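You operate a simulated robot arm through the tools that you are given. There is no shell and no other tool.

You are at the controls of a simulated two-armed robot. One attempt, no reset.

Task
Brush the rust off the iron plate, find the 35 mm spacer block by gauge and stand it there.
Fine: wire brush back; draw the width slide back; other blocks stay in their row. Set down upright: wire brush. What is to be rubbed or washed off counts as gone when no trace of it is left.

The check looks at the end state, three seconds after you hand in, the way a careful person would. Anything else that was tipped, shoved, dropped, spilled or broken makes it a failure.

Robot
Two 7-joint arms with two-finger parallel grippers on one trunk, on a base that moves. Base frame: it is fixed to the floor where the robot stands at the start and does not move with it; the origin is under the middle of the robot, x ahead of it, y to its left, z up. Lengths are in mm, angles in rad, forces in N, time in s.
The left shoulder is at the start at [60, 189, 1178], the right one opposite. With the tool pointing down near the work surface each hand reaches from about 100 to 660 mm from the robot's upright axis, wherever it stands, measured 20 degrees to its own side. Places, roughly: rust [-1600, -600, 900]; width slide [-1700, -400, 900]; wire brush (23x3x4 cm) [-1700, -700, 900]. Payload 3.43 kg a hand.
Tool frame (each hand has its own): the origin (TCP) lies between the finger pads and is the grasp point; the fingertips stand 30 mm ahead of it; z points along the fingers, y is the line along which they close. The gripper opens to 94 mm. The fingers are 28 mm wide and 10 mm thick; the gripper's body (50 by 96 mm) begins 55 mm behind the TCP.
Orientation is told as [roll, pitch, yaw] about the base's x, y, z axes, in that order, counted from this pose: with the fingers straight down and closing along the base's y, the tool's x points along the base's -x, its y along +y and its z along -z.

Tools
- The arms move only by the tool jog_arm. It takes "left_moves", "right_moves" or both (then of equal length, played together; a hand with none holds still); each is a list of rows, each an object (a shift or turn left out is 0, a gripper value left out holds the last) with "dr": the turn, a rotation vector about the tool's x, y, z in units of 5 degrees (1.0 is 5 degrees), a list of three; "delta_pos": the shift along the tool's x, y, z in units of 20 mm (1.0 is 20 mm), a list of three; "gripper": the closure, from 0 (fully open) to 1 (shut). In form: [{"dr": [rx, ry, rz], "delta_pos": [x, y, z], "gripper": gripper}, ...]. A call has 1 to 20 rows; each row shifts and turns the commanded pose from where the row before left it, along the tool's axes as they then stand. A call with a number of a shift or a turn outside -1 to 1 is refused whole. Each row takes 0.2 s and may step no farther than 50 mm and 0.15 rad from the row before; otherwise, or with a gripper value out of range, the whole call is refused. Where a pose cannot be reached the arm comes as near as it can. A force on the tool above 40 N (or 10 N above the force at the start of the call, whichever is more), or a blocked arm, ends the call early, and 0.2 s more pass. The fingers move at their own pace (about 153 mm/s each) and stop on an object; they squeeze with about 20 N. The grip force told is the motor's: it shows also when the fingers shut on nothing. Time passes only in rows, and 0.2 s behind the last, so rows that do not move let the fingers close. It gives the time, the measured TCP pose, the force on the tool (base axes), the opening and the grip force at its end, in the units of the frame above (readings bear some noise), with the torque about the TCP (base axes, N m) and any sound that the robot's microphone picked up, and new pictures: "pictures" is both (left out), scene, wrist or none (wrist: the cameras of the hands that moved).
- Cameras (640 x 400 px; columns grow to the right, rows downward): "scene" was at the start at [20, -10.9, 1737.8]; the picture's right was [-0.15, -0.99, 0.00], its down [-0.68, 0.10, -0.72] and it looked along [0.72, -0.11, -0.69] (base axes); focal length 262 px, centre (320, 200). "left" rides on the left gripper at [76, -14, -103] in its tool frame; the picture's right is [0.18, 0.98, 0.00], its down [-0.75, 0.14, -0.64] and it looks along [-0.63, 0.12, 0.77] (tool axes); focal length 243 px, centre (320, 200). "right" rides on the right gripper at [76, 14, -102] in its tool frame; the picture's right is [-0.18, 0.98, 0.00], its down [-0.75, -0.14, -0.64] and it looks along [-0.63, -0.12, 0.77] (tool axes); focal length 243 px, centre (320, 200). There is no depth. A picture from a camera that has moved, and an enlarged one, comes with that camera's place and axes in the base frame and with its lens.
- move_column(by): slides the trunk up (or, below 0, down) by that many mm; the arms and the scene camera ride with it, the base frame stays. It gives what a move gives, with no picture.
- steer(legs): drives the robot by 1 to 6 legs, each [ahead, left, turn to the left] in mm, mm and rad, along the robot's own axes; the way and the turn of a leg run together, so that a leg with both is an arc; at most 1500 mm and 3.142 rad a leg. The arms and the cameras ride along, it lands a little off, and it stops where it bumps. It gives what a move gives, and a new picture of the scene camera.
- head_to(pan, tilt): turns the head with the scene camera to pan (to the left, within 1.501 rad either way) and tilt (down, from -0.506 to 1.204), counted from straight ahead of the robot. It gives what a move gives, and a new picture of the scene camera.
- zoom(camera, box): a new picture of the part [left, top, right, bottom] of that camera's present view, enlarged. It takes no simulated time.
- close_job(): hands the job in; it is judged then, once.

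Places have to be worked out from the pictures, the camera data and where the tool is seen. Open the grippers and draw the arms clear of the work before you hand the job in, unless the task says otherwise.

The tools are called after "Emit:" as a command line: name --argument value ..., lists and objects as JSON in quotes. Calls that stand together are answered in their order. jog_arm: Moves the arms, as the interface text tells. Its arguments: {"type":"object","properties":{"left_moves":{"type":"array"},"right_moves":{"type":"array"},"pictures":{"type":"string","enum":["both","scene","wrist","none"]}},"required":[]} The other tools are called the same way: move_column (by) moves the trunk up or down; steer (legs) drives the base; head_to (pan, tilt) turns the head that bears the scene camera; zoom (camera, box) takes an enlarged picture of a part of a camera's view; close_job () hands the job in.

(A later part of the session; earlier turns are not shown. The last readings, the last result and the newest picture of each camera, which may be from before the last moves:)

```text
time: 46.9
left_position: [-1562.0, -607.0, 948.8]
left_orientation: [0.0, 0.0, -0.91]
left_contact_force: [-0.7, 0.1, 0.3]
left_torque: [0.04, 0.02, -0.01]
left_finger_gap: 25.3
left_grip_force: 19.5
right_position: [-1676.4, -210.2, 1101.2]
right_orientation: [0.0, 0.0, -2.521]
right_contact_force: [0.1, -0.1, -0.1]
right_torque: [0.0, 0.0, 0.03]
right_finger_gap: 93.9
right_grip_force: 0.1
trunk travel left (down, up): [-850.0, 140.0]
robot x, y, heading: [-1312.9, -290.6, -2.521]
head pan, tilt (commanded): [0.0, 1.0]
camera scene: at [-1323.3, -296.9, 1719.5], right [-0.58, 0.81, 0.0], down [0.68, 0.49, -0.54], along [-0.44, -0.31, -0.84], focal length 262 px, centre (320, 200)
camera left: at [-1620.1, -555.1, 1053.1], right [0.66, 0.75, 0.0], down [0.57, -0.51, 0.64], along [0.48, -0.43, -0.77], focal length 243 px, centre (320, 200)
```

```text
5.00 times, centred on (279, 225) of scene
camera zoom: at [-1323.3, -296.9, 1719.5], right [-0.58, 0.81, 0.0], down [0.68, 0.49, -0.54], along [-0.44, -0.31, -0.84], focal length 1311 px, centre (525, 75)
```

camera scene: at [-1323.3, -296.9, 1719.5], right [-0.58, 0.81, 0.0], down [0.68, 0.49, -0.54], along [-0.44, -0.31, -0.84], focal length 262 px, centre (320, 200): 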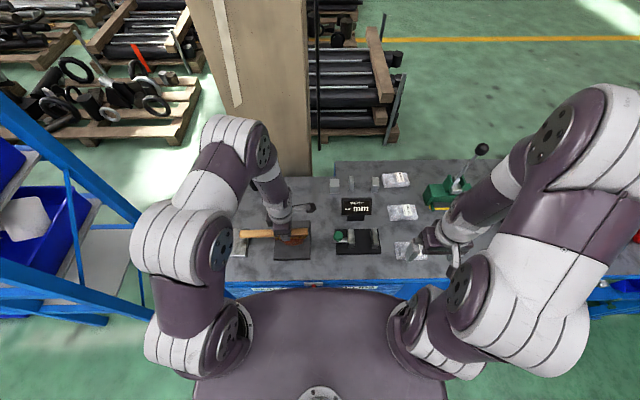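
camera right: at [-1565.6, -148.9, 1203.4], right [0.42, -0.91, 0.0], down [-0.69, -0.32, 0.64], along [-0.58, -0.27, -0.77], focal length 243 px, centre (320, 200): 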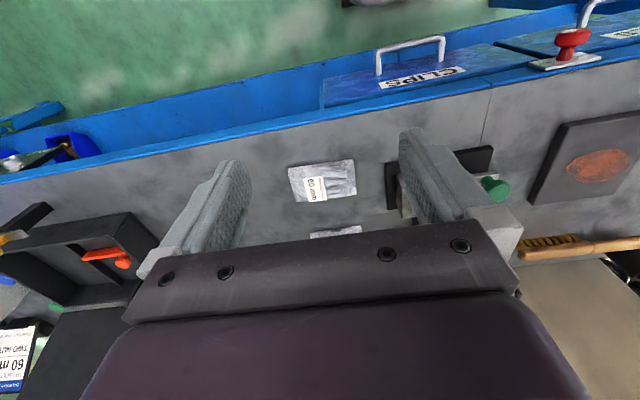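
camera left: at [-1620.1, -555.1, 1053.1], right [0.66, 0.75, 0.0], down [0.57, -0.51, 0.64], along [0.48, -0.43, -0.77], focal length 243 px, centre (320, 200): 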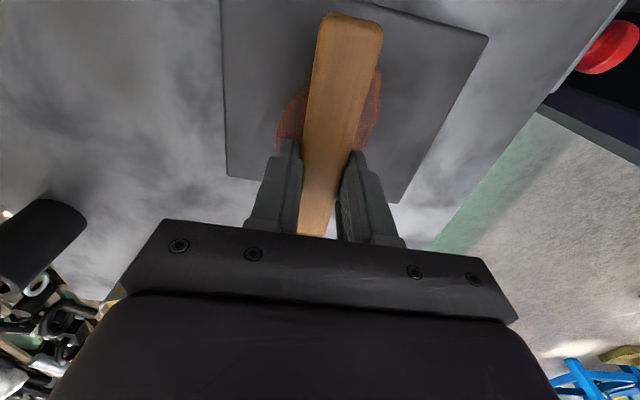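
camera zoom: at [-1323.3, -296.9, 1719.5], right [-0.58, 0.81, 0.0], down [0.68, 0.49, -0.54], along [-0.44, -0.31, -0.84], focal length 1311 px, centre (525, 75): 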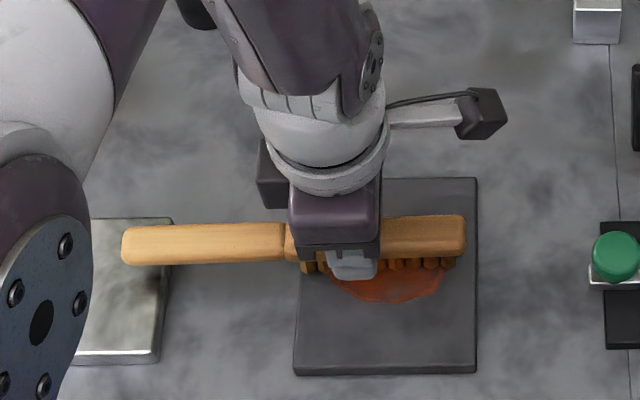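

The bristles span the rust. Now I lower in small steps until a light contact force shows.

Emit:
jog_arm --left_moves '[{"delta_pos": [0, 0, 0.2]}, {"delta_pos": [0, 0, 0.15]}, {"delta_pos": [0, 0, 0.05]}, {"delta_pos": [0, 0, 0]}]' --pictures "none"

Emit:
jog_arm --left_moves '[{"delta_pos": [0, 0, 0.05]}, {"delta_pos": [0, 0, 0.05]}, {"delta_pos": [0, 0, 0]}]' --pictures "none"

```text
time: 47.9
left_position: [-1560.4, -606.2, 942.6]
left_orientation: [-0.003, 0.0, -0.91]
left_contact_force: [0.1, -2.2, 16.4]
left_torque: [-0.02, 0.04, 0.0]
left_finger_gap: 25.5
left_grip_force: 19.9
right_position: [-1675.3, -211.0, 1100.8]
right_orientation: [0.0, 0.0, -2.52]
right_contact_force: [0.1, -0.2, 0.7]
right_torque: [-0.01, -0.04, -0.04]
right_finger_gap: 94.0
right_grip_force: 0.1
trunk travel left (down, up): [-850.0, 140.0]
robot x, y, heading: [-1311.9, -294.1, -2.524]
head pan, tilt (commanded): [0.0, 1.0]
```

```text
time: 48.5
left_position: [-1560.6, -605.0, 940.6]
left_orientation: [-0.007, 0.001, -0.913]
left_contact_force: [6.7, 1.8, 24.2]
left_torque: [0.0, -0.3, 0.0]
left_finger_gap: 25.4
left_grip_force: 19.5
right_position: [-1675.0, -209.2, 1100.6]
right_orientation: [0.001, -0.002, -2.52]
right_contact_force: [0.3, -0.8, 0.3]
right_torque: [0.01, 0.0, 0.02]
right_finger_gap: 94.3
right_grip_force: 0.0
trunk travel left (down, up): [-850.0, 140.0]
robot x, y, heading: [-1314.5, -290.4, -2.517]
head pan, tilt (commanded): [0.0, 1.0]
stopped in row 3 (left hand): the force on the tool passed its limit at 41 N (the readings are from after the stop); the commanded pose is now the measured one
```

The press became too firm (41 N stop), so I ease up 2 mm and read the force.

Emit:
jog_arm --left_moves '[{"delta_pos": [0, 0, -0.05]}, {"delta_pos": [0, 0, -0.05]}, {"delta_pos": [0, 0, 0]}]' --pictures "wrist"

```text
time: 49.3
left_position: [-1562.6, -607.5, 942.0]
left_orientation: [-0.005, 0.002, -0.912]
left_contact_force: [0.7, 1.1, 1.9]
left_torque: [-0.09, -0.07, 0.04]
left_finger_gap: 25.5
left_grip_force: 19.6
right_position: [-1675.8, -211.0, 1099.6]
right_orientation: [0.001, 0.0, -2.519]
right_contact_force: [0.1, 0.0, -0.8]
right_torque: [0.0, 0.0, 0.02]
right_finger_gap: 94.4
right_grip_force: 0.0
trunk travel left (down, up): [-850.0, 140.0]
robot x, y, heading: [-1311.2, -291.4, -2.521]
head pan, tilt (commanded): [0.0, 1.0]
camera left: at [-1620.8, -555.2, 1045.5], right [0.66, 0.75, 0.0], down [0.58, -0.51, 0.64], along [0.48, -0.43, -0.77], focal length 243 px, centre (320, 200)
```

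left: 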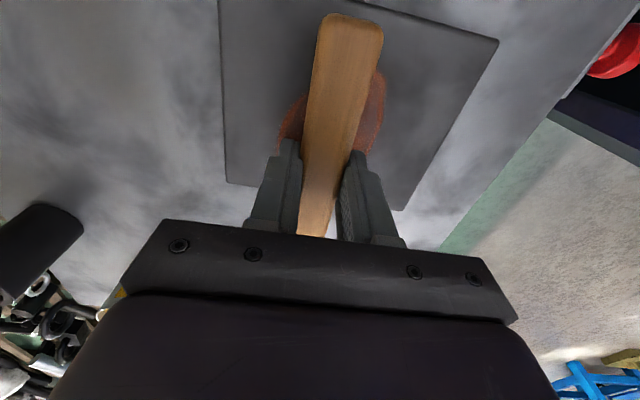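

Force is now about 2 N. I add 0.5 mm of press and make the first strokes of ±40 mm across the rust.

Emit:
jog_arm --left_moves '[{"delta_pos": [0, 0, 0.025]}, {"delta_pos": [0, -0.5, 0]}, {"delta_pos": [0, -0.5, 0]}, {"delta_pos": [0, -0.5, 0]}, {"delta_pos": [0, -0.5, 0]}, {"delta_pos": [0, 0.5, 0]}, {"delta_pos": [0, 0.5, 0]}, {"delta_pos": [0, 0.5, 0]}, {"delta_pos": [0, 0.5, 0]}, {"delta_pos": [0, 0.5, 0]}, {"delta_pos": [0, 0.5, 0]}, {"delta_pos": [0, 0.5, 0]}, {"delta_pos": [0, 0.5, 0]}]' --pictures "both"

```text
time: 52.1
left_position: [-1531.1, -581.9, 941.2]
left_orientation: [-0.005, 0.002, -0.913]
left_contact_force: [-1.6, -0.4, 6.9]
left_torque: [-0.08, 0.13, -0.01]
left_finger_gap: 25.5
left_grip_force: 19.8
right_position: [-1675.3, -210.8, 1101.4]
right_orientation: [0.0, 0.001, -2.52]
right_contact_force: [-0.3, 0.1, 0.0]
right_torque: [-0.01, 0.0, -0.02]
right_finger_gap: 93.9
right_grip_force: 0.1
trunk travel left (down, up): [-850.0, 140.0]
robot x, y, heading: [-1313.5, -293.7, -2.523]
head pan, tilt (commanded): [0.0, 1.0]
camera scene: at [-1322.5, -296.0, 1719.5], right [-0.58, 0.81, 0.0], down [0.68, 0.49, -0.54], along [-0.44, -0.31, -0.84], focal length 262 px, centre (320, 200)
camera left: at [-1589.1, -530.3, 1045.5], right [0.66, 0.75, 0.0], down [0.58, -0.51, 0.64], along [0.48, -0.43, -0.77], focal length 243 px, centre (320, 200)
```

scene: 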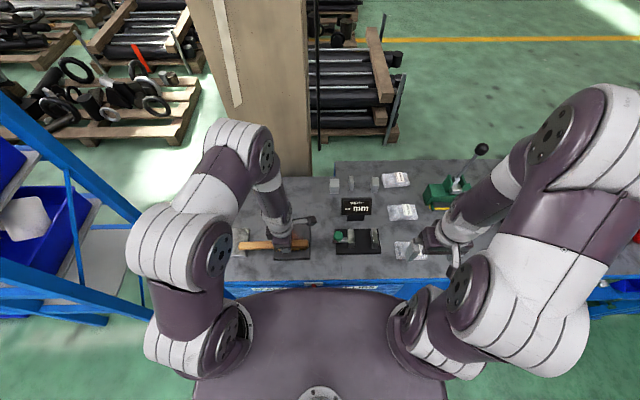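
left: 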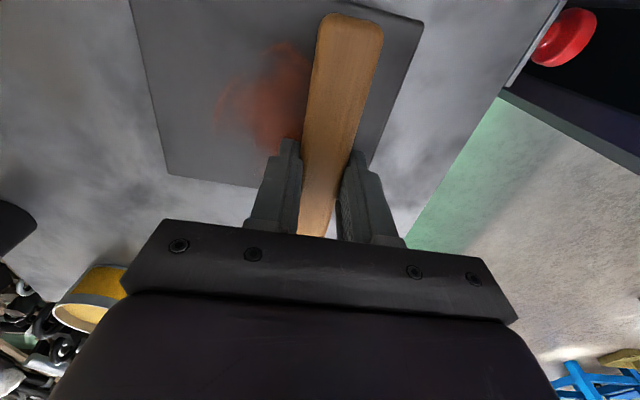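

The rust is fading under a press of about 7 N. I go on with more strokes.

Emit:
jog_arm --left_moves '[{"delta_pos": [0, -0.6, 0]}, {"delta_pos": [0, -0.6, 0]}, {"delta_pos": [0, -0.6, 0]}, {"delta_pos": [0, -0.6, 0]}, {"delta_pos": [0, -0.6, 0]}, {"delta_pos": [0, -0.6, 0]}, {"delta_pos": [0, -0.6, 0]}, {"delta_pos": [0, 0.6, 0]}, {"delta_pos": [0, 0.6, 0]}, {"delta_pos": [0, 0.6, 0]}, {"delta_pos": [0, 0.6, 0]}, {"delta_pos": [0, 0.6, 0]}, {"delta_pos": [0, 0.6, 0]}, {"delta_pos": [0, 0.6, 0]}]' --pictures "wrist"

Emit:
jog_arm --left_moves '[{"delta_pos": [0.3, -0.6, 0]}, {"delta_pos": [0.3, -0.6, 0]}, {"delta_pos": [0, -0.6, 0]}, {"delta_pos": [0, -0.6, 0]}, {"delta_pos": [0, -0.6, 0]}, {"delta_pos": [0, -0.6, 0]}, {"delta_pos": [0, -0.6, 0]}, {"delta_pos": [-0.3, 0.6, 0]}, {"delta_pos": [-0.3, 0.6, 0]}, {"delta_pos": [-0.3, 0.6, 0]}, {"delta_pos": [-0.3, 0.6, 0]}, {"delta_pos": [0, 0.6, 0]}, {"delta_pos": [0, 0.6, 0]}, {"delta_pos": [0, 0.6, 0]}]' --pictures "wrist"

```text
time: 55.1
left_position: [-1531.4, -582.3, 941.2]
left_orientation: [-0.005, 0.001, -0.911]
left_contact_force: [-1.0, -0.2, 3.9]
left_torque: [-0.15, -0.02, -0.03]
left_finger_gap: 25.3
left_grip_force: 19.7
right_position: [-1676.3, -210.7, 1100.4]
right_orientation: [0.001, -0.001, -2.52]
right_contact_force: [0.3, 0.7, -0.2]
right_torque: [0.06, -0.01, 0.01]
right_finger_gap: 94.1
right_grip_force: 0.1
trunk travel left (down, up): [-850.0, 140.0]
robot x, y, heading: [-1311.3, -294.0, -2.519]
head pan, tilt (commanded): [0.0, 1.0]
camera left: at [-1590.0, -530.6, 1045.6], right [0.66, 0.75, -0.01], down [0.58, -0.51, 0.64], along [0.48, -0.43, -0.77], focal length 243 px, centre (320, 200)
```

left: 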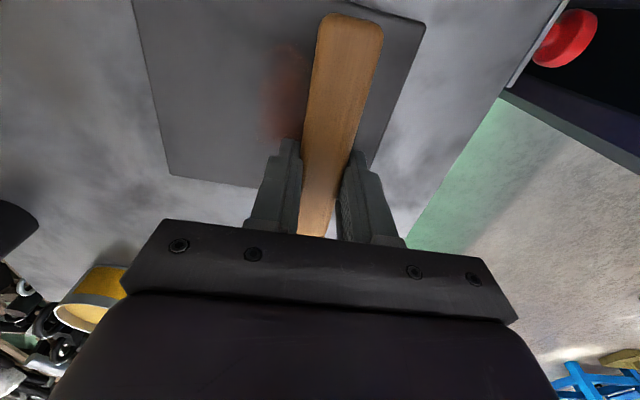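

```text
time: 58.1
left_position: [-1522.7, -592.4, 941.9]
left_orientation: [-0.005, 0.002, -0.912]
left_contact_force: [-1.4, -0.1, 4.4]
left_torque: [-0.1, -0.01, -0.03]
left_finger_gap: 25.5
left_grip_force: 19.8
right_position: [-1675.0, -210.6, 1100.4]
right_orientation: [-0.001, 0.001, -2.52]
right_contact_force: [-0.2, 0.6, -0.5]
right_torque: [-0.02, 0.03, 0.0]
right_finger_gap: 94.1
right_grip_force: 0.0
trunk travel left (down, up): [-850.0, 140.0]
robot x, y, heading: [-1313.3, -292.4, -2.519]
head pan, tilt (commanded): [0.0, 1.0]
camera left: at [-1581.1, -540.4, 1045.6], right [0.66, 0.75, -0.01], down [0.58, -0.51, 0.64], along [0.48, -0.43, -0.77], focal length 243 px, centre (320, 200)
```

left: 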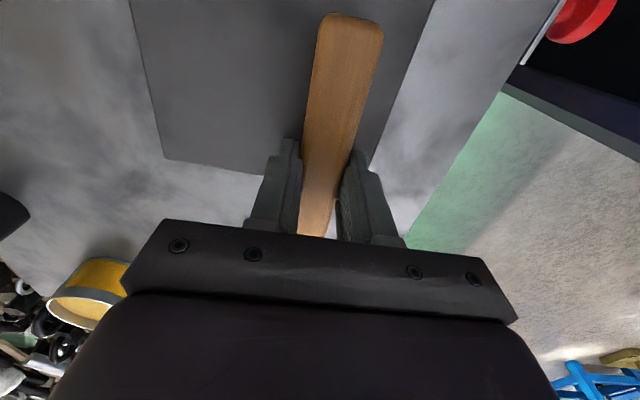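

The rust in view is gone. I make a few more overlapping strokes, then lift and inspect.

Emit:
jog_arm --left_moves '[{"delta_pos": [0, -0.6, 0]}, {"delta_pos": [0, -0.6, 0]}, {"delta_pos": [0, -0.6, 0]}, {"delta_pos": [0, -0.6, 0]}, {"delta_pos": [0, -0.6, 0]}, {"delta_pos": [0, -0.6, 0]}, {"delta_pos": [0, -0.6, 0]}, {"delta_pos": [0.3, 0, 0]}, {"delta_pos": [0.3, 0, 0]}, {"delta_pos": [0, 0.6, 0]}, {"delta_pos": [0, 0.6, 0]}, {"delta_pos": [0, 0.6, 0]}, {"delta_pos": [0, 0.6, 0]}, {"delta_pos": [0, 0.6, 0]}, {"delta_pos": [0, 0.6, 0]}, {"delta_pos": [0, 0.6, 0]}]' --pictures "none"

Emit:
jog_arm --left_moves '[{"delta_pos": [0, -0.6, 0]}, {"delta_pos": [0, -0.6, 0]}, {"delta_pos": [0, -0.6, 0]}, {"delta_pos": [0, -0.6, 0]}, {"delta_pos": [0, -0.6, 0]}, {"delta_pos": [0, -0.6, 0]}, {"delta_pos": [0, -0.6, 0]}, {"delta_pos": [0, 0, -1]}, {"delta_pos": [0, 0, -1]}, {"delta_pos": [0, -1, 0]}, {"delta_pos": [0, -1, 0]}, {"delta_pos": [0, -1, 0]}]' --pictures "both"

```text
time: 61.5
left_position: [-1530.7, -582.7, 941.7]
left_orientation: [-0.008, 0.002, -0.911]
left_contact_force: [-2.6, -2.4, 13.8]
left_torque: [0.03, 0.19, 0.04]
left_finger_gap: 25.6
left_grip_force: 20.2
right_position: [-1676.1, -210.5, 1099.2]
right_orientation: [0.0, 0.0, -2.521]
right_contact_force: [0.2, 0.0, -0.4]
right_torque: [0.01, 0.04, 0.0]
right_finger_gap: 94.1
right_grip_force: 0.0
trunk travel left (down, up): [-850.0, 140.0]
robot x, y, heading: [-1317.0, -290.4, -2.519]
head pan, tilt (commanded): [0.0, 1.0]
```

```text
time: 64.1
left_position: [-1645.0, -671.2, 982.1]
left_orientation: [-0.004, 0.002, -0.911]
left_contact_force: [0.2, -0.3, -1.0]
left_torque: [0.03, -0.01, 0.0]
left_finger_gap: 25.6
left_grip_force: 20.2
right_position: [-1675.5, -211.1, 1100.3]
right_orientation: [0.0, 0.0, -2.521]
right_contact_force: [-0.4, -0.1, -0.7]
right_torque: [-0.03, 0.02, -0.01]
right_finger_gap: 94.2
right_grip_force: 0.0
trunk travel left (down, up): [-850.0, 140.0]
robot x, y, heading: [-1316.2, -290.6, -2.518]
head pan, tilt (commanded): [0.0, 1.0]
camera scene: at [-1322.8, -296.4, 1719.5], right [-0.58, 0.81, 0.0], down [0.68, 0.49, -0.54], along [-0.44, -0.31, -0.84], focal length 262 px, centre (320, 200)
camera left: at [-1703.3, -620.1, 1084.9], right [0.66, 0.75, 0.0], down [0.58, -0.51, 0.64], along [0.48, -0.43, -0.77], focal length 243 px, centre (320, 200)
```

scene: 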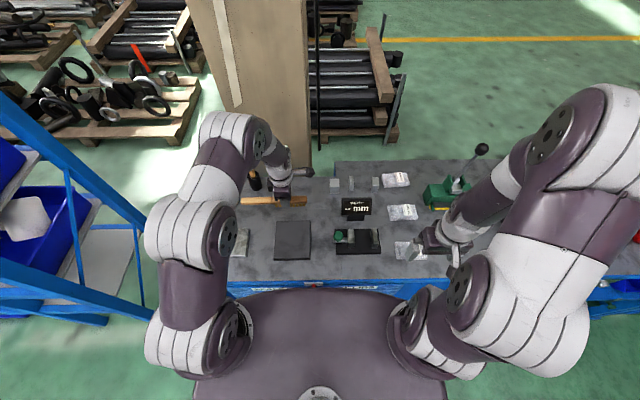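
left: 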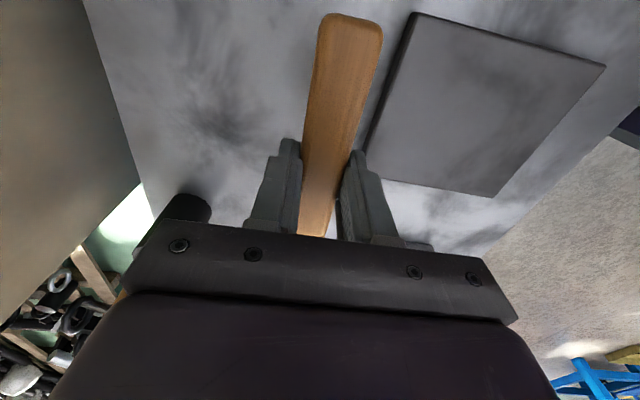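

Emit:
zoom --camera "scene" --box '[263, 210, 327, 250]'

Emit:
zoom --camera "scene" --box '[263, 225, 327, 265]'

Emit:
zoom --camera "left" --box '[350, 0, 640, 200]'

```text
10.00 times, centred on (295, 230) of scene
camera zoom: at [-1322.8, -296.4, 1719.5], right [-0.58, 0.81, 0.0], down [0.68, 0.49, -0.54], along [-0.44, -0.31, -0.84], focal length 2623 px, centre (570, -100)
```

zoom: 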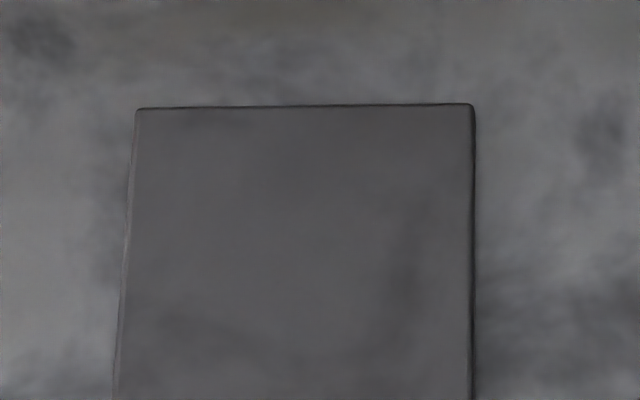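

```text
10.00 times, centred on (295, 245) of scene
camera zoom: at [-1322.8, -296.4, 1719.5], right [-0.58, 0.81, 0.0], down [0.68, 0.49, -0.54], along [-0.44, -0.31, -0.84], focal length 2623 px, centre (570, -250)
```

zoom: 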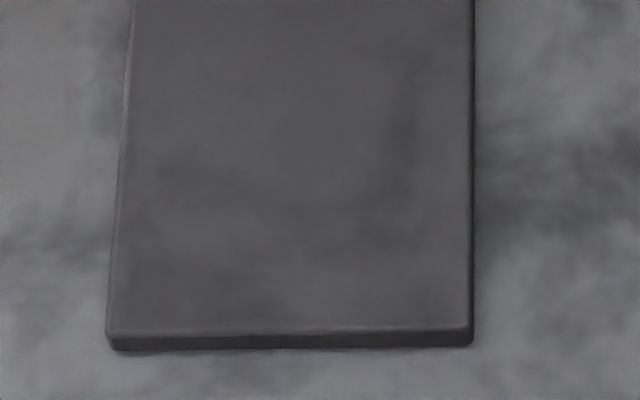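

```text
2.00 times, centred on (495, 100) of left
camera zoom: at [-1703.3, -620.1, 1084.9], right [0.66, 0.75, 0.0], down [0.58, -0.51, 0.64], along [0.48, -0.43, -0.77], focal length 485 px, centre (-30, 400)
```

zoom: 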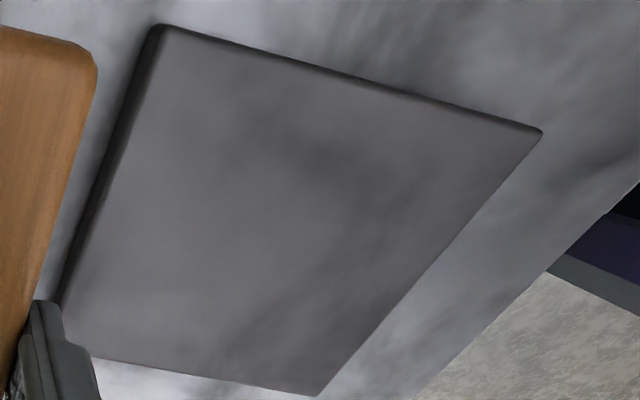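

No rust is to be seen. To be certain that no faint trace stays, I go back for one more set of strokes with a slight sideways weave at the same press.

Emit:
jog_arm --left_moves '[{"delta_pos": [0, 0.8, 0]}, {"delta_pos": [0, 0.8, 0]}, {"delta_pos": [0, 0.8, 0]}, {"delta_pos": [0, 0.8, 0]}, {"delta_pos": [0, 0, 0.9]}, {"delta_pos": [0, 0, 0.9]}, {"delta_pos": [0, 0, 0.19]}, {"delta_pos": [0.2, 0.6, 0]}, {"delta_pos": [-0.2, 0.6, 0]}, {"delta_pos": [0.2, 0.6, 0]}, {"delta_pos": [-0.2, 0.6, 0]}, {"delta_pos": [0.2, 0.6, 0]}, {"delta_pos": [-0.2, 0.6, 0]}, {"delta_pos": [0.2, 0.6, 0]}]' --pictures "none"

Emit:
jog_arm --left_moves '[{"delta_pos": [0.2, -0.6, 0]}, {"delta_pos": [-0.2, -0.6, 0]}, {"delta_pos": [0.2, -0.6, 0]}, {"delta_pos": [-0.2, -0.6, 0]}, {"delta_pos": [0.2, -0.6, 0]}, {"delta_pos": [-0.2, -0.6, 0]}, {"delta_pos": [0.2, -0.6, 0]}, {"delta_pos": [-0.4, 0.6, 0]}, {"delta_pos": [-0.4, 0.6, 0]}, {"delta_pos": [-0.2, 0.6, 0]}, {"delta_pos": [0, 0.6, 0]}, {"delta_pos": [0, 0.6, 0]}, {"delta_pos": [0, 0.6, 0]}, {"delta_pos": [0, 0.6, 0]}]' --pictures "wrist"

```text
time: 67.1
left_position: [-1530.2, -577.1, 942.8]
left_orientation: [-0.006, 0.002, -0.911]
left_contact_force: [0.0, -0.3, -1.0]
left_torque: [0.02, 0.01, 0.0]
left_finger_gap: 25.5
left_grip_force: 20.1
right_position: [-1674.6, -211.6, 1100.6]
right_orientation: [0.001, 0.0, -2.522]
right_contact_force: [-0.1, 0.2, 0.6]
right_torque: [0.0, 0.0, 0.04]
right_finger_gap: 94.0
right_grip_force: 0.0
trunk travel left (down, up): [-850.0, 140.0]
robot x, y, heading: [-1311.8, -292.5, -2.523]
head pan, tilt (commanded): [0.0, 1.0]
```

```text
time: 70.1
left_position: [-1522.5, -590.3, 942.1]
left_orientation: [-0.007, 0.002, -0.91]
left_contact_force: [-4.4, -2.8, 16.0]
left_torque: [-0.25, 0.0, -0.07]
left_finger_gap: 25.4
left_grip_force: 20.0
right_position: [-1676.9, -211.9, 1101.3]
right_orientation: [0.0, 0.001, -2.519]
right_contact_force: [-0.1, -0.4, 0.1]
right_torque: [-0.02, 0.0, 0.03]
right_finger_gap: 94.1
right_grip_force: 0.0
trunk travel left (down, up): [-850.0, 140.0]
robot x, y, heading: [-1312.8, -289.3, -2.525]
head pan, tilt (commanded): [0.0, 1.0]
camera left: at [-1580.6, -538.6, 1045.6], right [0.66, 0.75, -0.01], down [0.58, -0.51, 0.64], along [0.47, -0.43, -0.77], focal length 243 px, centre (320, 200)
```

left: 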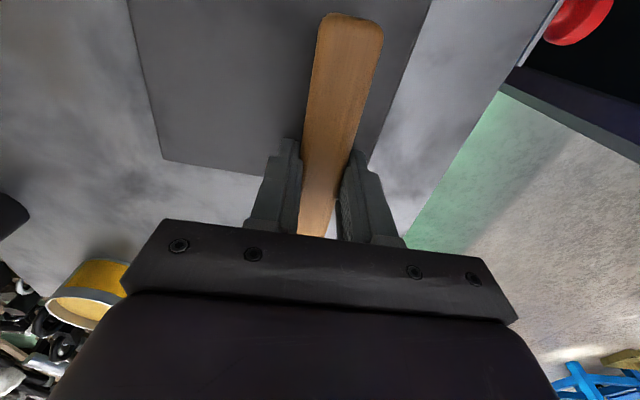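

Clean in view. One more forward pass at this press, then lift and move over toward the brush's resting place.

Emit:
jog_arm --left_moves '[{"delta_pos": [0, -0.6, 0]}, {"delta_pos": [0, -0.6, 0]}, {"delta_pos": [0, -0.6, 0]}, {"delta_pos": [0, -0.6, 0]}, {"delta_pos": [0.2, -0.6, 0]}, {"delta_pos": [0.2, -0.6, 0]}, {"delta_pos": [0.2, -0.6, 0]}, {"delta_pos": [0, 0, -1]}, {"delta_pos": [0, 0, -1]}, {"delta_pos": [0, -1, 0]}, {"delta_pos": [0, -1, 0]}, {"delta_pos": [0, -1, 0]}, {"delta_pos": [0, -1, 0]}, {"delta_pos": [0, -1, 0]}]' --pictures "both"

Emit:
zoom --camera "scene" --box '[225, 160, 417, 280]'

```text
time: 73.1
left_position: [-1673.7, -696.3, 982.1]
left_orientation: [-0.005, -0.001, -0.911]
left_contact_force: [0.9, -0.5, 0.6]
left_torque: [0.05, 0.01, -0.01]
left_finger_gap: 25.7
left_grip_force: 19.7
right_position: [-1676.8, -211.8, 1099.7]
right_orientation: [-0.001, 0.0, -2.52]
right_contact_force: [-0.2, 0.0, 0.7]
right_torque: [0.02, 0.0, 0.0]
right_finger_gap: 93.7
right_grip_force: 0.1
trunk travel left (down, up): [-850.0, 140.0]
robot x, y, heading: [-1310.3, -290.4, -2.516]
head pan, tilt (commanded): [0.0, 1.0]
camera scene: at [-1323.3, -297.1, 1719.5], right [-0.58, 0.81, 0.0], down [0.68, 0.49, -0.54], along [-0.44, -0.31, -0.84], focal length 262 px, centre (320, 200)
camera left: at [-1732.2, -643.4, 1085.8], right [0.66, 0.75, 0.0], down [0.58, -0.51, 0.64], along [0.48, -0.43, -0.77], focal length 243 px, centre (320, 200)
```

scene: 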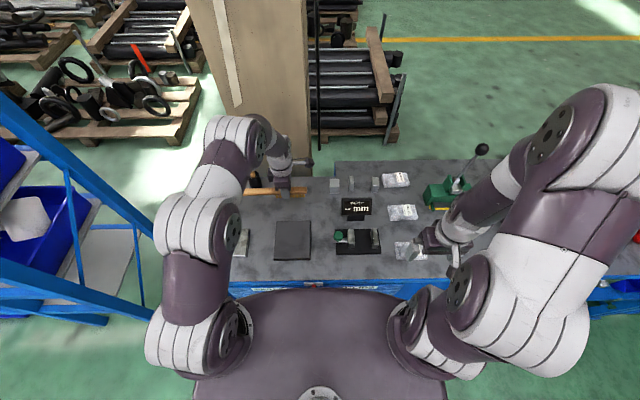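
left: 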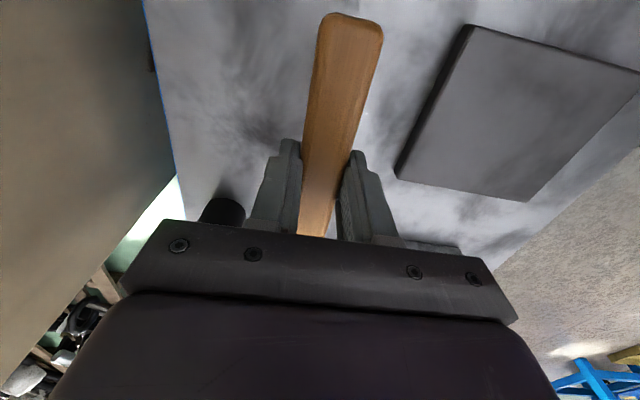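

```text
3.33 times, centred on (321, 220) of scene
camera zoom: at [-1323.3, -297.1, 1719.5], right [-0.58, 0.81, 0.0], down [0.68, 0.49, -0.54], along [-0.44, -0.31, -0.84], focal length 874 px, centre (317, 133)
```

zoom: 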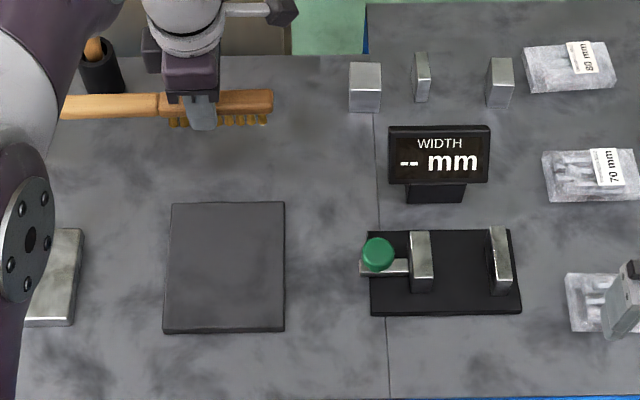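

The plate is clean and has not shifted relative to the gauge. I carry the brush the last 40 mm back to where it was picked up and lower it nearly to the bench.

Emit:
jog_arm --left_moves '[{"delta_pos": [0.055, -1, 0]}, {"delta_pos": [0.055, -1, 0]}, {"delta_pos": [0, 0, 0]}, {"delta_pos": [0, 0, 1]}, {"delta_pos": [0, 0, 1]}, {"delta_pos": [0, 0, 0.5]}, {"delta_pos": [0, 0, 0]}]' --pictures "both"

```text
time: 74.7
left_position: [-1706.5, -717.5, 932.5]
left_orientation: [-0.004, 0.003, -0.911]
left_contact_force: [0.3, -0.3, -0.9]
left_torque: [0.03, 0.02, -0.02]
left_finger_gap: 25.5
left_grip_force: 20.1
right_position: [-1676.7, -210.6, 1100.3]
right_orientation: [0.0, 0.001, -2.521]
right_contact_force: [-0.5, 0.8, -0.7]
right_torque: [0.01, 0.02, -0.01]
right_finger_gap: 93.8
right_grip_force: 0.0
trunk travel left (down, up): [-850.0, 140.0]
robot x, y, heading: [-1313.8, -296.6, -2.517]
head pan, tilt (commanded): [0.0, 1.0]
camera scene: at [-1323.1, -296.7, 1719.5], right [-0.58, 0.81, 0.0], down [0.68, 0.49, -0.54], along [-0.44, -0.31, -0.84], focal length 262 px, centre (320, 200)
camera left: at [-1765.2, -664.5, 1036.8], right [0.66, 0.75, 0.0], down [0.58, -0.51, 0.64], along [0.48, -0.43, -0.77], focal length 243 px, centre (320, 200)
```

scene: 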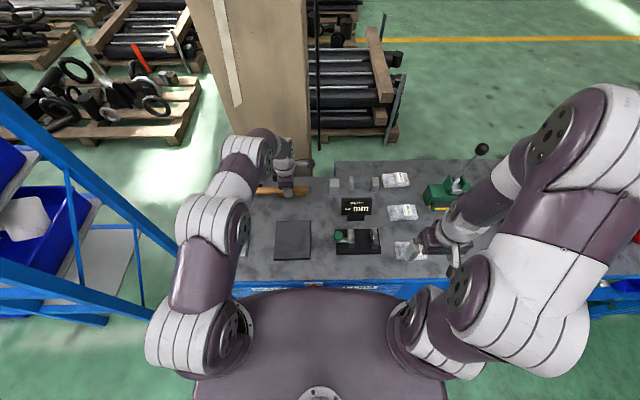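
left: 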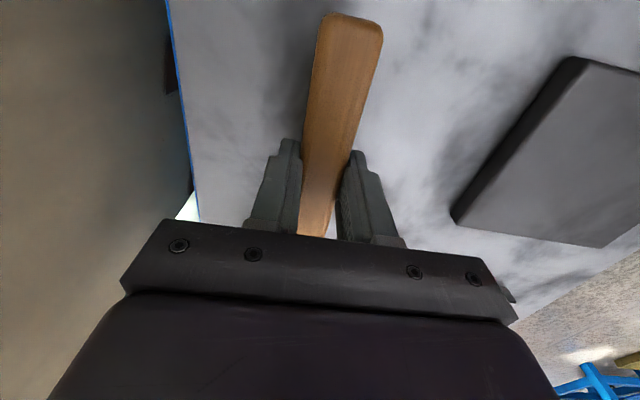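

The picture matches the pick-up view closely. I lower the last few millimetres until contact.

Emit:
jog_arm --left_moves '[{"delta_pos": [0, -0.04, 0.1]}, {"delta_pos": [0, 0, 0.05]}, {"delta_pos": [0, 0, 0.03]}, {"delta_pos": [0, 0, 0]}]' --pictures "none"

```text
time: 75.7
left_position: [-1706.8, -716.1, 929.5]
left_orientation: [-0.004, 0.002, -0.911]
left_contact_force: [0.4, 0.5, -0.8]
left_torque: [0.01, 0.01, 0.02]
left_finger_gap: 25.8
left_grip_force: 19.7
right_position: [-1676.5, -210.8, 1101.0]
right_orientation: [0.002, 0.0, -2.519]
right_contact_force: [0.1, 0.1, -0.3]
right_torque: [-0.02, 0.02, 0.0]
right_finger_gap: 94.0
right_grip_force: 0.1
trunk travel left (down, up): [-850.0, 140.0]
robot x, y, heading: [-1310.7, -291.2, -2.518]
head pan, tilt (commanded): [0.0, 1.0]
```

Emit:
jog_arm --left_moves '[{"delta_pos": [0, -0.03, 0.05]}, {"delta_pos": [0, 0, 0.05]}, {"delta_pos": [0, 0, 0]}]' --pictures "none"

```text
time: 76.5
left_position: [-1707.6, -716.7, 927.6]
left_orientation: [-0.005, 0.003, -0.911]
left_contact_force: [0.0, -0.5, -0.1]
left_torque: [-0.04, 0.0, 0.0]
left_finger_gap: 25.5
left_grip_force: 20.6
right_position: [-1675.9, -210.2, 1099.7]
right_orientation: [0.0, -0.002, -2.522]
right_contact_force: [-0.2, -0.1, 0.4]
right_torque: [0.03, 0.0, 0.03]
right_finger_gap: 94.0
right_grip_force: 0.1
trunk travel left (down, up): [-850.0, 140.0]
robot x, y, heading: [-1312.2, -291.0, -2.519]
head pan, tilt (commanded): [0.0, 1.0]
```

No contact yet at z 927.6 (no force), so I lower another 1.5 mm in small steps.

Emit:
jog_arm --left_moves '[{"delta_pos": [0, 0, 0.04]}, {"delta_pos": [0, 0, 0.03]}, {"delta_pos": [0, 0, 0]}]' --pictures "none"

```text
time: 77.3
left_position: [-1708.1, -716.1, 926.2]
left_orientation: [-0.007, -0.001, -0.911]
left_contact_force: [-0.5, -0.5, -0.8]
left_torque: [0.0, 0.03, -0.01]
left_finger_gap: 25.7
left_grip_force: 19.7
right_position: [-1675.9, -211.1, 1101.0]
right_orientation: [0.0, 0.0, -2.518]
right_contact_force: [0.2, 0.3, 0.9]
right_torque: [0.02, 0.02, 0.0]
right_finger_gap: 94.1
right_grip_force: 0.0
trunk travel left (down, up): [-850.0, 140.0]
robot x, y, heading: [-1310.5, -295.3, -2.519]
head pan, tilt (commanded): [0.0, 1.0]
```

Still free (the brush may have slid up a little in the grip during the hard press). I continue down.

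Emit:
jog_arm --left_moves '[{"delta_pos": [0, 0, 0.04]}, {"delta_pos": [0, 0, 0.03]}, {"delta_pos": [0, 0, 0]}]' --pictures "none"

Emit:
jog_arm --left_moves '[{"delta_pos": [0, 0, 0.04]}, {"delta_pos": [0, 0, 0.03]}, {"delta_pos": [0, 0, 0]}]' --pictures "both"

```text
time: 78.1
left_position: [-1707.9, -717.1, 926.0]
left_orientation: [-0.005, 0.001, -0.91]
left_contact_force: [0.6, -1.2, 8.7]
left_torque: [-0.39, -0.27, -0.04]
left_finger_gap: 25.8
left_grip_force: 20.0
right_position: [-1676.1, -211.2, 1100.8]
right_orientation: [0.0, 0.001, -2.523]
right_contact_force: [0.3, 0.8, 0.3]
right_torque: [0.0, -0.01, 0.0]
right_finger_gap: 93.8
right_grip_force: 0.1
trunk travel left (down, up): [-850.0, 140.0]
robot x, y, heading: [-1314.5, -291.2, -2.521]
head pan, tilt (commanded): [0.0, 1.0]
```

```text
time: 78.9
left_position: [-1707.5, -716.0, 925.8]
left_orientation: [-0.011, 0.002, -0.91]
left_contact_force: [-3.7, -5.5, 24.5]
left_torque: [-0.16, -0.03, 0.0]
left_finger_gap: 25.5
left_grip_force: 20.0
right_position: [-1673.9, -208.9, 1100.9]
right_orientation: [0.0, -0.001, -2.521]
right_contact_force: [0.3, -0.2, 0.0]
right_torque: [-0.02, 0.03, -0.02]
right_finger_gap: 94.0
right_grip_force: 0.1
trunk travel left (down, up): [-850.0, 140.0]
robot x, y, heading: [-1314.0, -294.8, -2.524]
head pan, tilt (commanded): [0.0, 1.0]
camera scene: at [-1320.8, -294.6, 1719.7], right [-0.58, 0.81, 0.0], down [0.68, 0.49, -0.54], along [-0.44, -0.32, -0.84], focal length 262 px, centre (320, 200)
camera left: at [-1765.6, -664.6, 1029.5], right [0.66, 0.75, -0.01], down [0.58, -0.51, 0.64], along [0.47, -0.43, -0.77], focal length 243 px, centre (320, 200)
```

scene: 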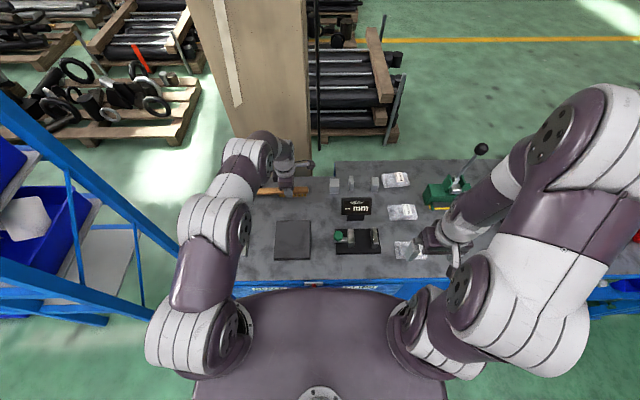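
left: 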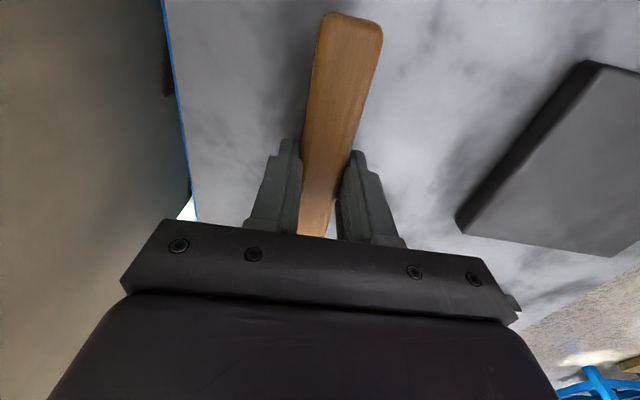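

The brush is on the bench (24 N). I relieve the press by about 1.7 mm and open the fingers.

Emit:
jog_arm --left_moves '[{"delta_pos": [0, 0, -0.085]}, {"delta_pos": [0, 0, 0]}, {"gripper": 0.6}, {"gripper": 0.3}, {"gripper": 0}, {"gripper": 0}]' --pictures "wrist"

```text
time: 80.3
left_position: [-1707.8, -716.8, 925.0]
left_orientation: [-0.003, 0.002, -0.911]
left_contact_force: [-0.1, -0.2, 0.0]
left_torque: [-0.01, 0.01, 0.01]
left_finger_gap: 93.8
left_grip_force: 0.1
right_position: [-1676.3, -211.9, 1100.0]
right_orientation: [0.001, -0.001, -2.521]
right_contact_force: [-0.9, -0.9, -0.5]
right_torque: [-0.01, 0.0, 0.0]
right_finger_gap: 94.1
right_grip_force: 0.1
trunk travel left (down, up): [-850.0, 140.0]
robot x, y, heading: [-1311.9, -289.7, -2.517]
head pan, tilt (commanded): [0.0, 1.0]
camera left: at [-1765.7, -664.9, 1028.2], right [0.66, 0.75, 0.0], down [0.58, -0.51, 0.64], along [0.48, -0.43, -0.77], focal length 243 px, centre (320, 200)
```

left: 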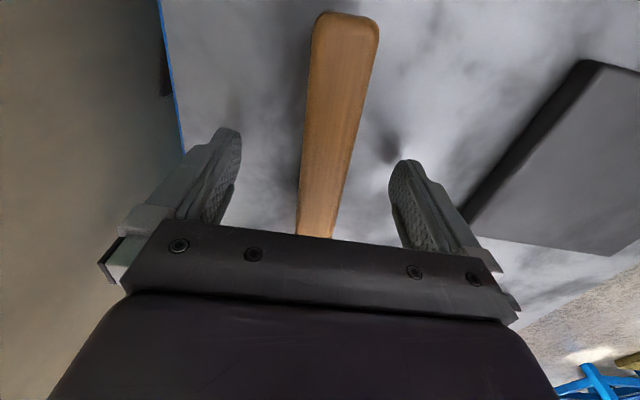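

The brush stands released on its bristles. I raise the left hand and park it back and left.

Emit:
jog_arm --left_moves '[{"delta_pos": [0, 0, -1]}, {"delta_pos": [0, 0, -1]}, {"delta_pos": [0, 0, -1]}, {"delta_pos": [0, 0, -1]}, {"delta_pos": [0, 0, -1]}, {"delta_pos": [0, 0, -1]}, {"delta_pos": [0, 0, -1]}, {"delta_pos": [0, 1, 0]}, {"delta_pos": [0, 1, 0]}, {"delta_pos": [0, 1, 0]}, {"delta_pos": [0, 1, 0]}, {"delta_pos": [-0.8, 1, 0]}, {"delta_pos": [-0.8, 1, 0]}, {"delta_pos": [-0.8, 1, 0]}, {"delta_pos": [-0.8, 1, 0]}, {"delta_pos": [-0.8, 1, 0]}, {"delta_pos": [-0.8, 1, 0]}, {"delta_pos": [-0.8, 1, 0]}, {"delta_pos": [-0.8, 1, 0]}, {"delta_pos": [-0.8, 1, 0]}]' --pictures "scene"

Emit:
zoom --camera "scene" --box '[225, 160, 417, 280]'

Emit:
zoom --camera "scene" --box '[320, 165, 416, 225]'

```text
time: 84.5
left_position: [-1411.3, -670.4, 1064.0]
left_orientation: [-0.005, 0.002, -0.913]
left_contact_force: [-0.3, 0.4, 0.5]
left_torque: [-0.01, -0.02, 0.0]
left_finger_gap: 94.1
left_grip_force: 0.0
right_position: [-1675.1, -211.2, 1101.0]
right_orientation: [-0.002, -0.001, -2.521]
right_contact_force: [-1.0, 0.7, 0.0]
right_torque: [-0.02, 0.04, -0.03]
right_finger_gap: 93.9
right_grip_force: 0.1
trunk travel left (down, up): [-850.0, 140.0]
robot x, y, heading: [-1313.8, -294.4, -2.521]
head pan, tilt (commanded): [0.0, 1.0]
camera scene: at [-1321.6, -296.5, 1719.5], right [-0.58, 0.81, 0.0], down [0.68, 0.49, -0.54], along [-0.44, -0.31, -0.84], focal length 262 px, centre (320, 200)
```

scene: 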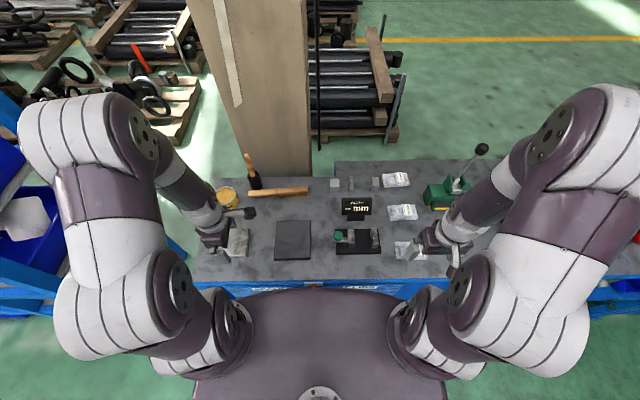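

```text
3.33 times, centred on (321, 220) of scene
camera zoom: at [-1321.6, -296.5, 1719.5], right [-0.58, 0.81, 0.0], down [0.68, 0.49, -0.54], along [-0.44, -0.31, -0.84], focal length 874 px, centre (317, 133)
```

zoom: 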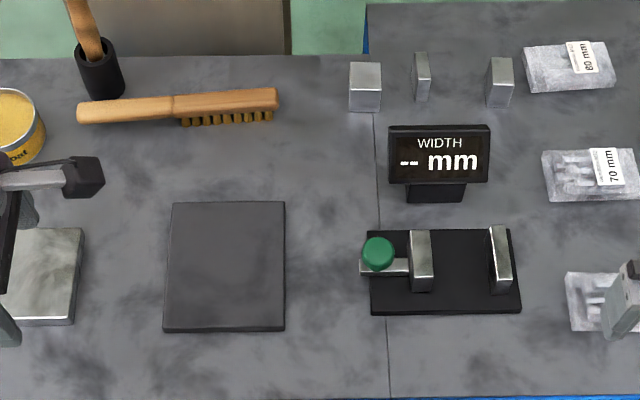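

```text
6.67 times, centred on (368, 195) of scene
camera zoom: at [-1321.6, -296.5, 1719.5], right [-0.58, 0.81, 0.0], down [0.68, 0.49, -0.54], along [-0.44, -0.31, -0.84], focal length 1748 px, centre (0, 233)
```

zoom: 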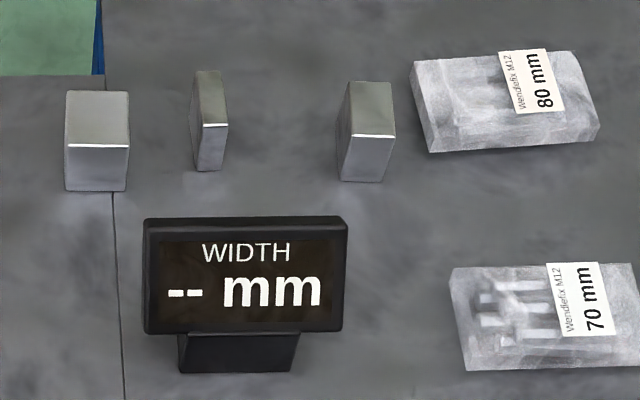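

The brush is back on its bristles at its place. By scale the left block measures about 35 mm, the others about 14 and 25 mm, but I will gauge it. I turn the right hand by 90° (camera side to the left) to grip the block front and back.

Emit:
jog_arm --right_moves '[{"dr": [0, 0, 1]}, {"dr": [0, 0, 1]}, {"dr": [0, 0, 1]}, {"dr": [0, 0, 1]}, {"dr": [0, 0, 1]}, {"dr": [0, 0, 1]}, {"dr": [0, 0, 1]}, {"dr": [0, 0, 1]}, {"dr": [0, 0, 1]}, {"dr": [0, 0, 1]}, {"dr": [0, 0, 1]}, {"dr": [0, 0, 1]}, {"dr": [0, 0, 1]}, {"dr": [0, 0, 1]}, {"dr": [0, 0, 1]}, {"dr": [0, 0, 1]}, {"dr": [0, 0, 1]}, {"dr": [0, 0, 1]}]' --pictures "both"

```text
time: 88.3
left_position: [-1412.4, -672.2, 1063.5]
left_orientation: [-0.004, 0.002, -0.913]
left_contact_force: [0.2, -1.1, 0.1]
left_torque: [0.01, 0.0, 0.0]
left_finger_gap: 93.7
left_grip_force: 0.0
right_position: [-1675.7, -210.6, 1100.5]
right_orientation: [-0.002, -0.001, 2.188]
right_contact_force: [0.3, 0.5, 0.1]
right_torque: [0.02, -0.03, 0.01]
right_finger_gap: 93.9
right_grip_force: 0.0
trunk travel left (down, up): [-850.0, 140.0]
robot x, y, heading: [-1312.8, -290.1, -2.521]
head pan, tilt (commanded): [0.0, 1.0]
camera scene: at [-1322.7, -296.4, 1719.5], right [-0.58, 0.81, 0.0], down [0.68, 0.49, -0.54], along [-0.44, -0.31, -0.84], focal length 262 px, centre (320, 200)
camera right: at [-1643.3, -281.5, 1203.7], right [-0.91, -0.42, 0.0], down [-0.32, 0.7, 0.64], along [-0.27, 0.58, -0.77], focal length 243 px, centre (320, 200)
```

scene: 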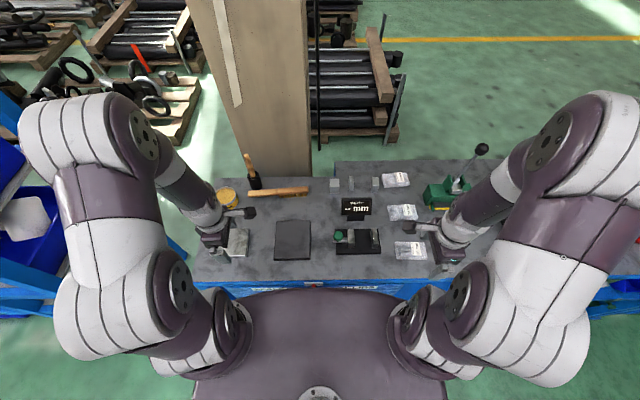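
right: 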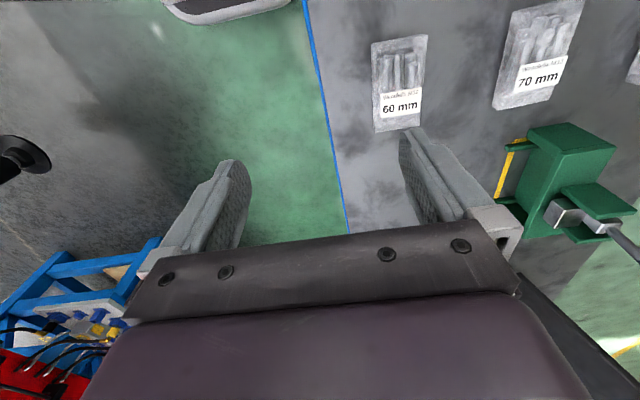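

Tool x now points left and y forward. I move the right hand left and forward, high above the display, toward the left block.

Emit:
jog_arm --right_moves '[{"delta_pos": [1, 0, 0]}, {"delta_pos": [1, 0, 0]}, {"delta_pos": [1, 0, 0]}, {"delta_pos": [1, 0.5, 0]}, {"delta_pos": [1, 1, 0]}, {"delta_pos": [1, 1, 0]}, {"delta_pos": [1, 1, 0]}, {"delta_pos": [1, 1, 0]}, {"delta_pos": [1, 1, 0]}, {"delta_pos": [1, 1, 0]}, {"delta_pos": [1, 1, 0]}, {"delta_pos": [0, 1, 0]}, {"delta_pos": [0, 1, 0]}, {"delta_pos": [0, 1, 0]}, {"delta_pos": [0, 1, 0]}, {"delta_pos": [0, 1, 0.5]}, {"delta_pos": [0, 1, 0.5]}]' --pictures "both"

```text
time: 91.9
left_position: [-1412.7, -673.0, 1063.2]
left_orientation: [-0.004, 0.001, -0.912]
left_contact_force: [-0.3, 0.1, 0.4]
left_torque: [-0.01, 0.0, 0.01]
left_finger_gap: 93.9
left_grip_force: 0.1
right_position: [-1769.4, -548.0, 1079.2]
right_orientation: [0.0, 0.0, 2.192]
right_contact_force: [-0.3, 0.0, -0.3]
right_torque: [-0.01, -0.01, -0.01]
right_finger_gap: 94.0
right_grip_force: 0.0
trunk travel left (down, up): [-850.0, 140.0]
robot x, y, heading: [-1313.5, -290.2, -2.521]
head pan, tilt (commanded): [0.0, 1.0]
camera scene: at [-1323.9, -297.3, 1719.5], right [-0.58, 0.81, 0.0], down [0.69, 0.49, -0.54], along [-0.44, -0.31, -0.84], focal length 262 px, centre (320, 200)
camera right: at [-1736.9, -618.7, 1182.6], right [-0.91, -0.42, 0.0], down [-0.32, 0.69, 0.64], along [-0.27, 0.58, -0.77], focal length 243 px, centre (320, 200)
```

scene: 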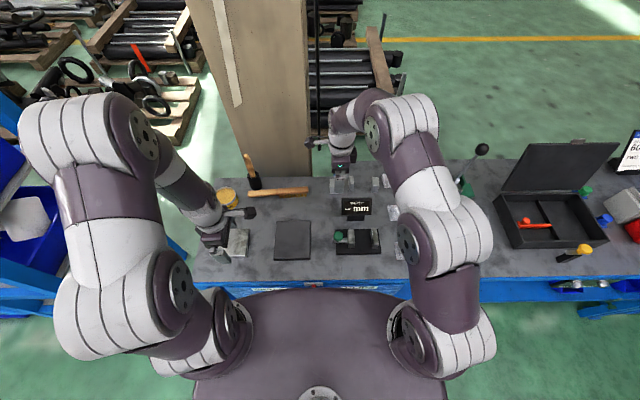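
right: 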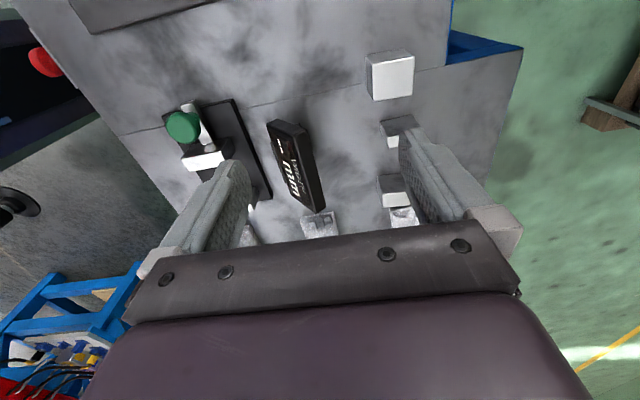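

The left block shows about 70 mm ahead and 6 mm left of the TCP. I move there while lowering to about z 1000, then look again.

Emit:
jog_arm --right_moves '[{"delta_pos": [0, 1, 0.5]}, {"delta_pos": [0.1, 1, 0.5]}, {"delta_pos": [0.1, 1, 0.5]}, {"delta_pos": [0.05, 0.4, 1]}, {"delta_pos": [0, 0, 1]}, {"delta_pos": [0, 0, 0.5]}]' --pictures "both"

```text
time: 93.3
left_position: [-1413.8, -671.6, 1063.4]
left_orientation: [-0.005, 0.002, -0.911]
left_contact_force: [1.0, 0.0, 0.1]
left_torque: [-0.02, -0.03, 0.0]
left_finger_gap: 93.8
left_grip_force: 0.1
right_position: [-1821.0, -591.2, 999.9]
right_orientation: [0.0, -0.001, 2.192]
right_contact_force: [-0.1, 0.6, 0.2]
right_torque: [0.0, -0.04, 0.0]
right_finger_gap: 93.8
right_grip_force: 0.1
trunk travel left (down, up): [-850.0, 140.0]
robot x, y, heading: [-1313.4, -292.8, -2.52]
head pan, tilt (commanded): [0.0, 1.0]
camera scene: at [-1322.7, -296.5, 1719.5], right [-0.58, 0.81, 0.0], down [0.68, 0.49, -0.54], along [-0.44, -0.31, -0.84], focal length 262 px, centre (320, 200)
camera right: at [-1788.2, -661.0, 1102.6], right [-0.91, -0.42, 0.0], down [-0.32, 0.69, 0.64], along [-0.27, 0.58, -0.77], focal length 243 px, centre (320, 200)
```

scene: 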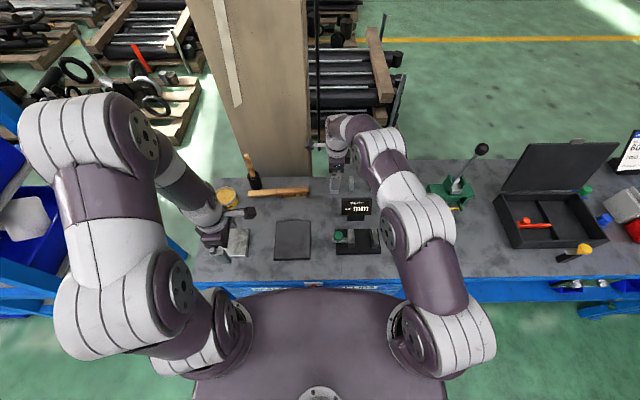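
right: 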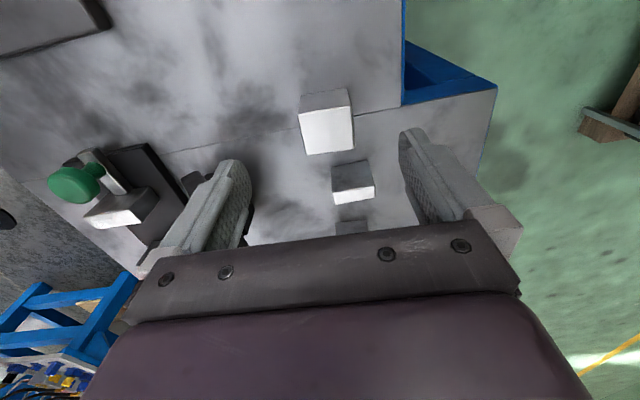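

Emit:
zoom --camera "right" --box '[220, 60, 460, 210]'

```text
2.67 times, centred on (340, 135) of right
camera zoom: at [-1788.2, -661.0, 1102.6], right [-0.91, -0.42, 0.0], down [-0.32, 0.69, 0.64], along [-0.27, 0.58, -0.77], focal length 647 px, centre (267, 373)
```

zoom: 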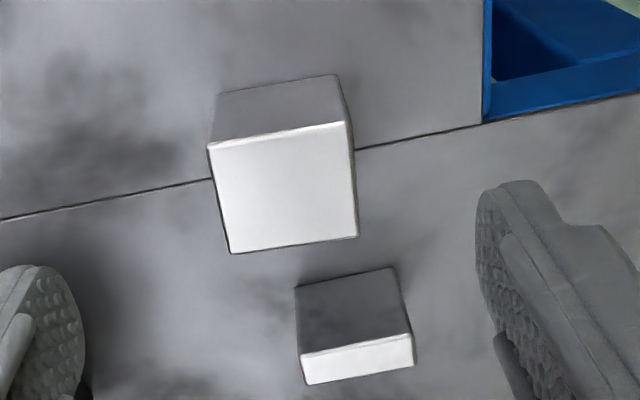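

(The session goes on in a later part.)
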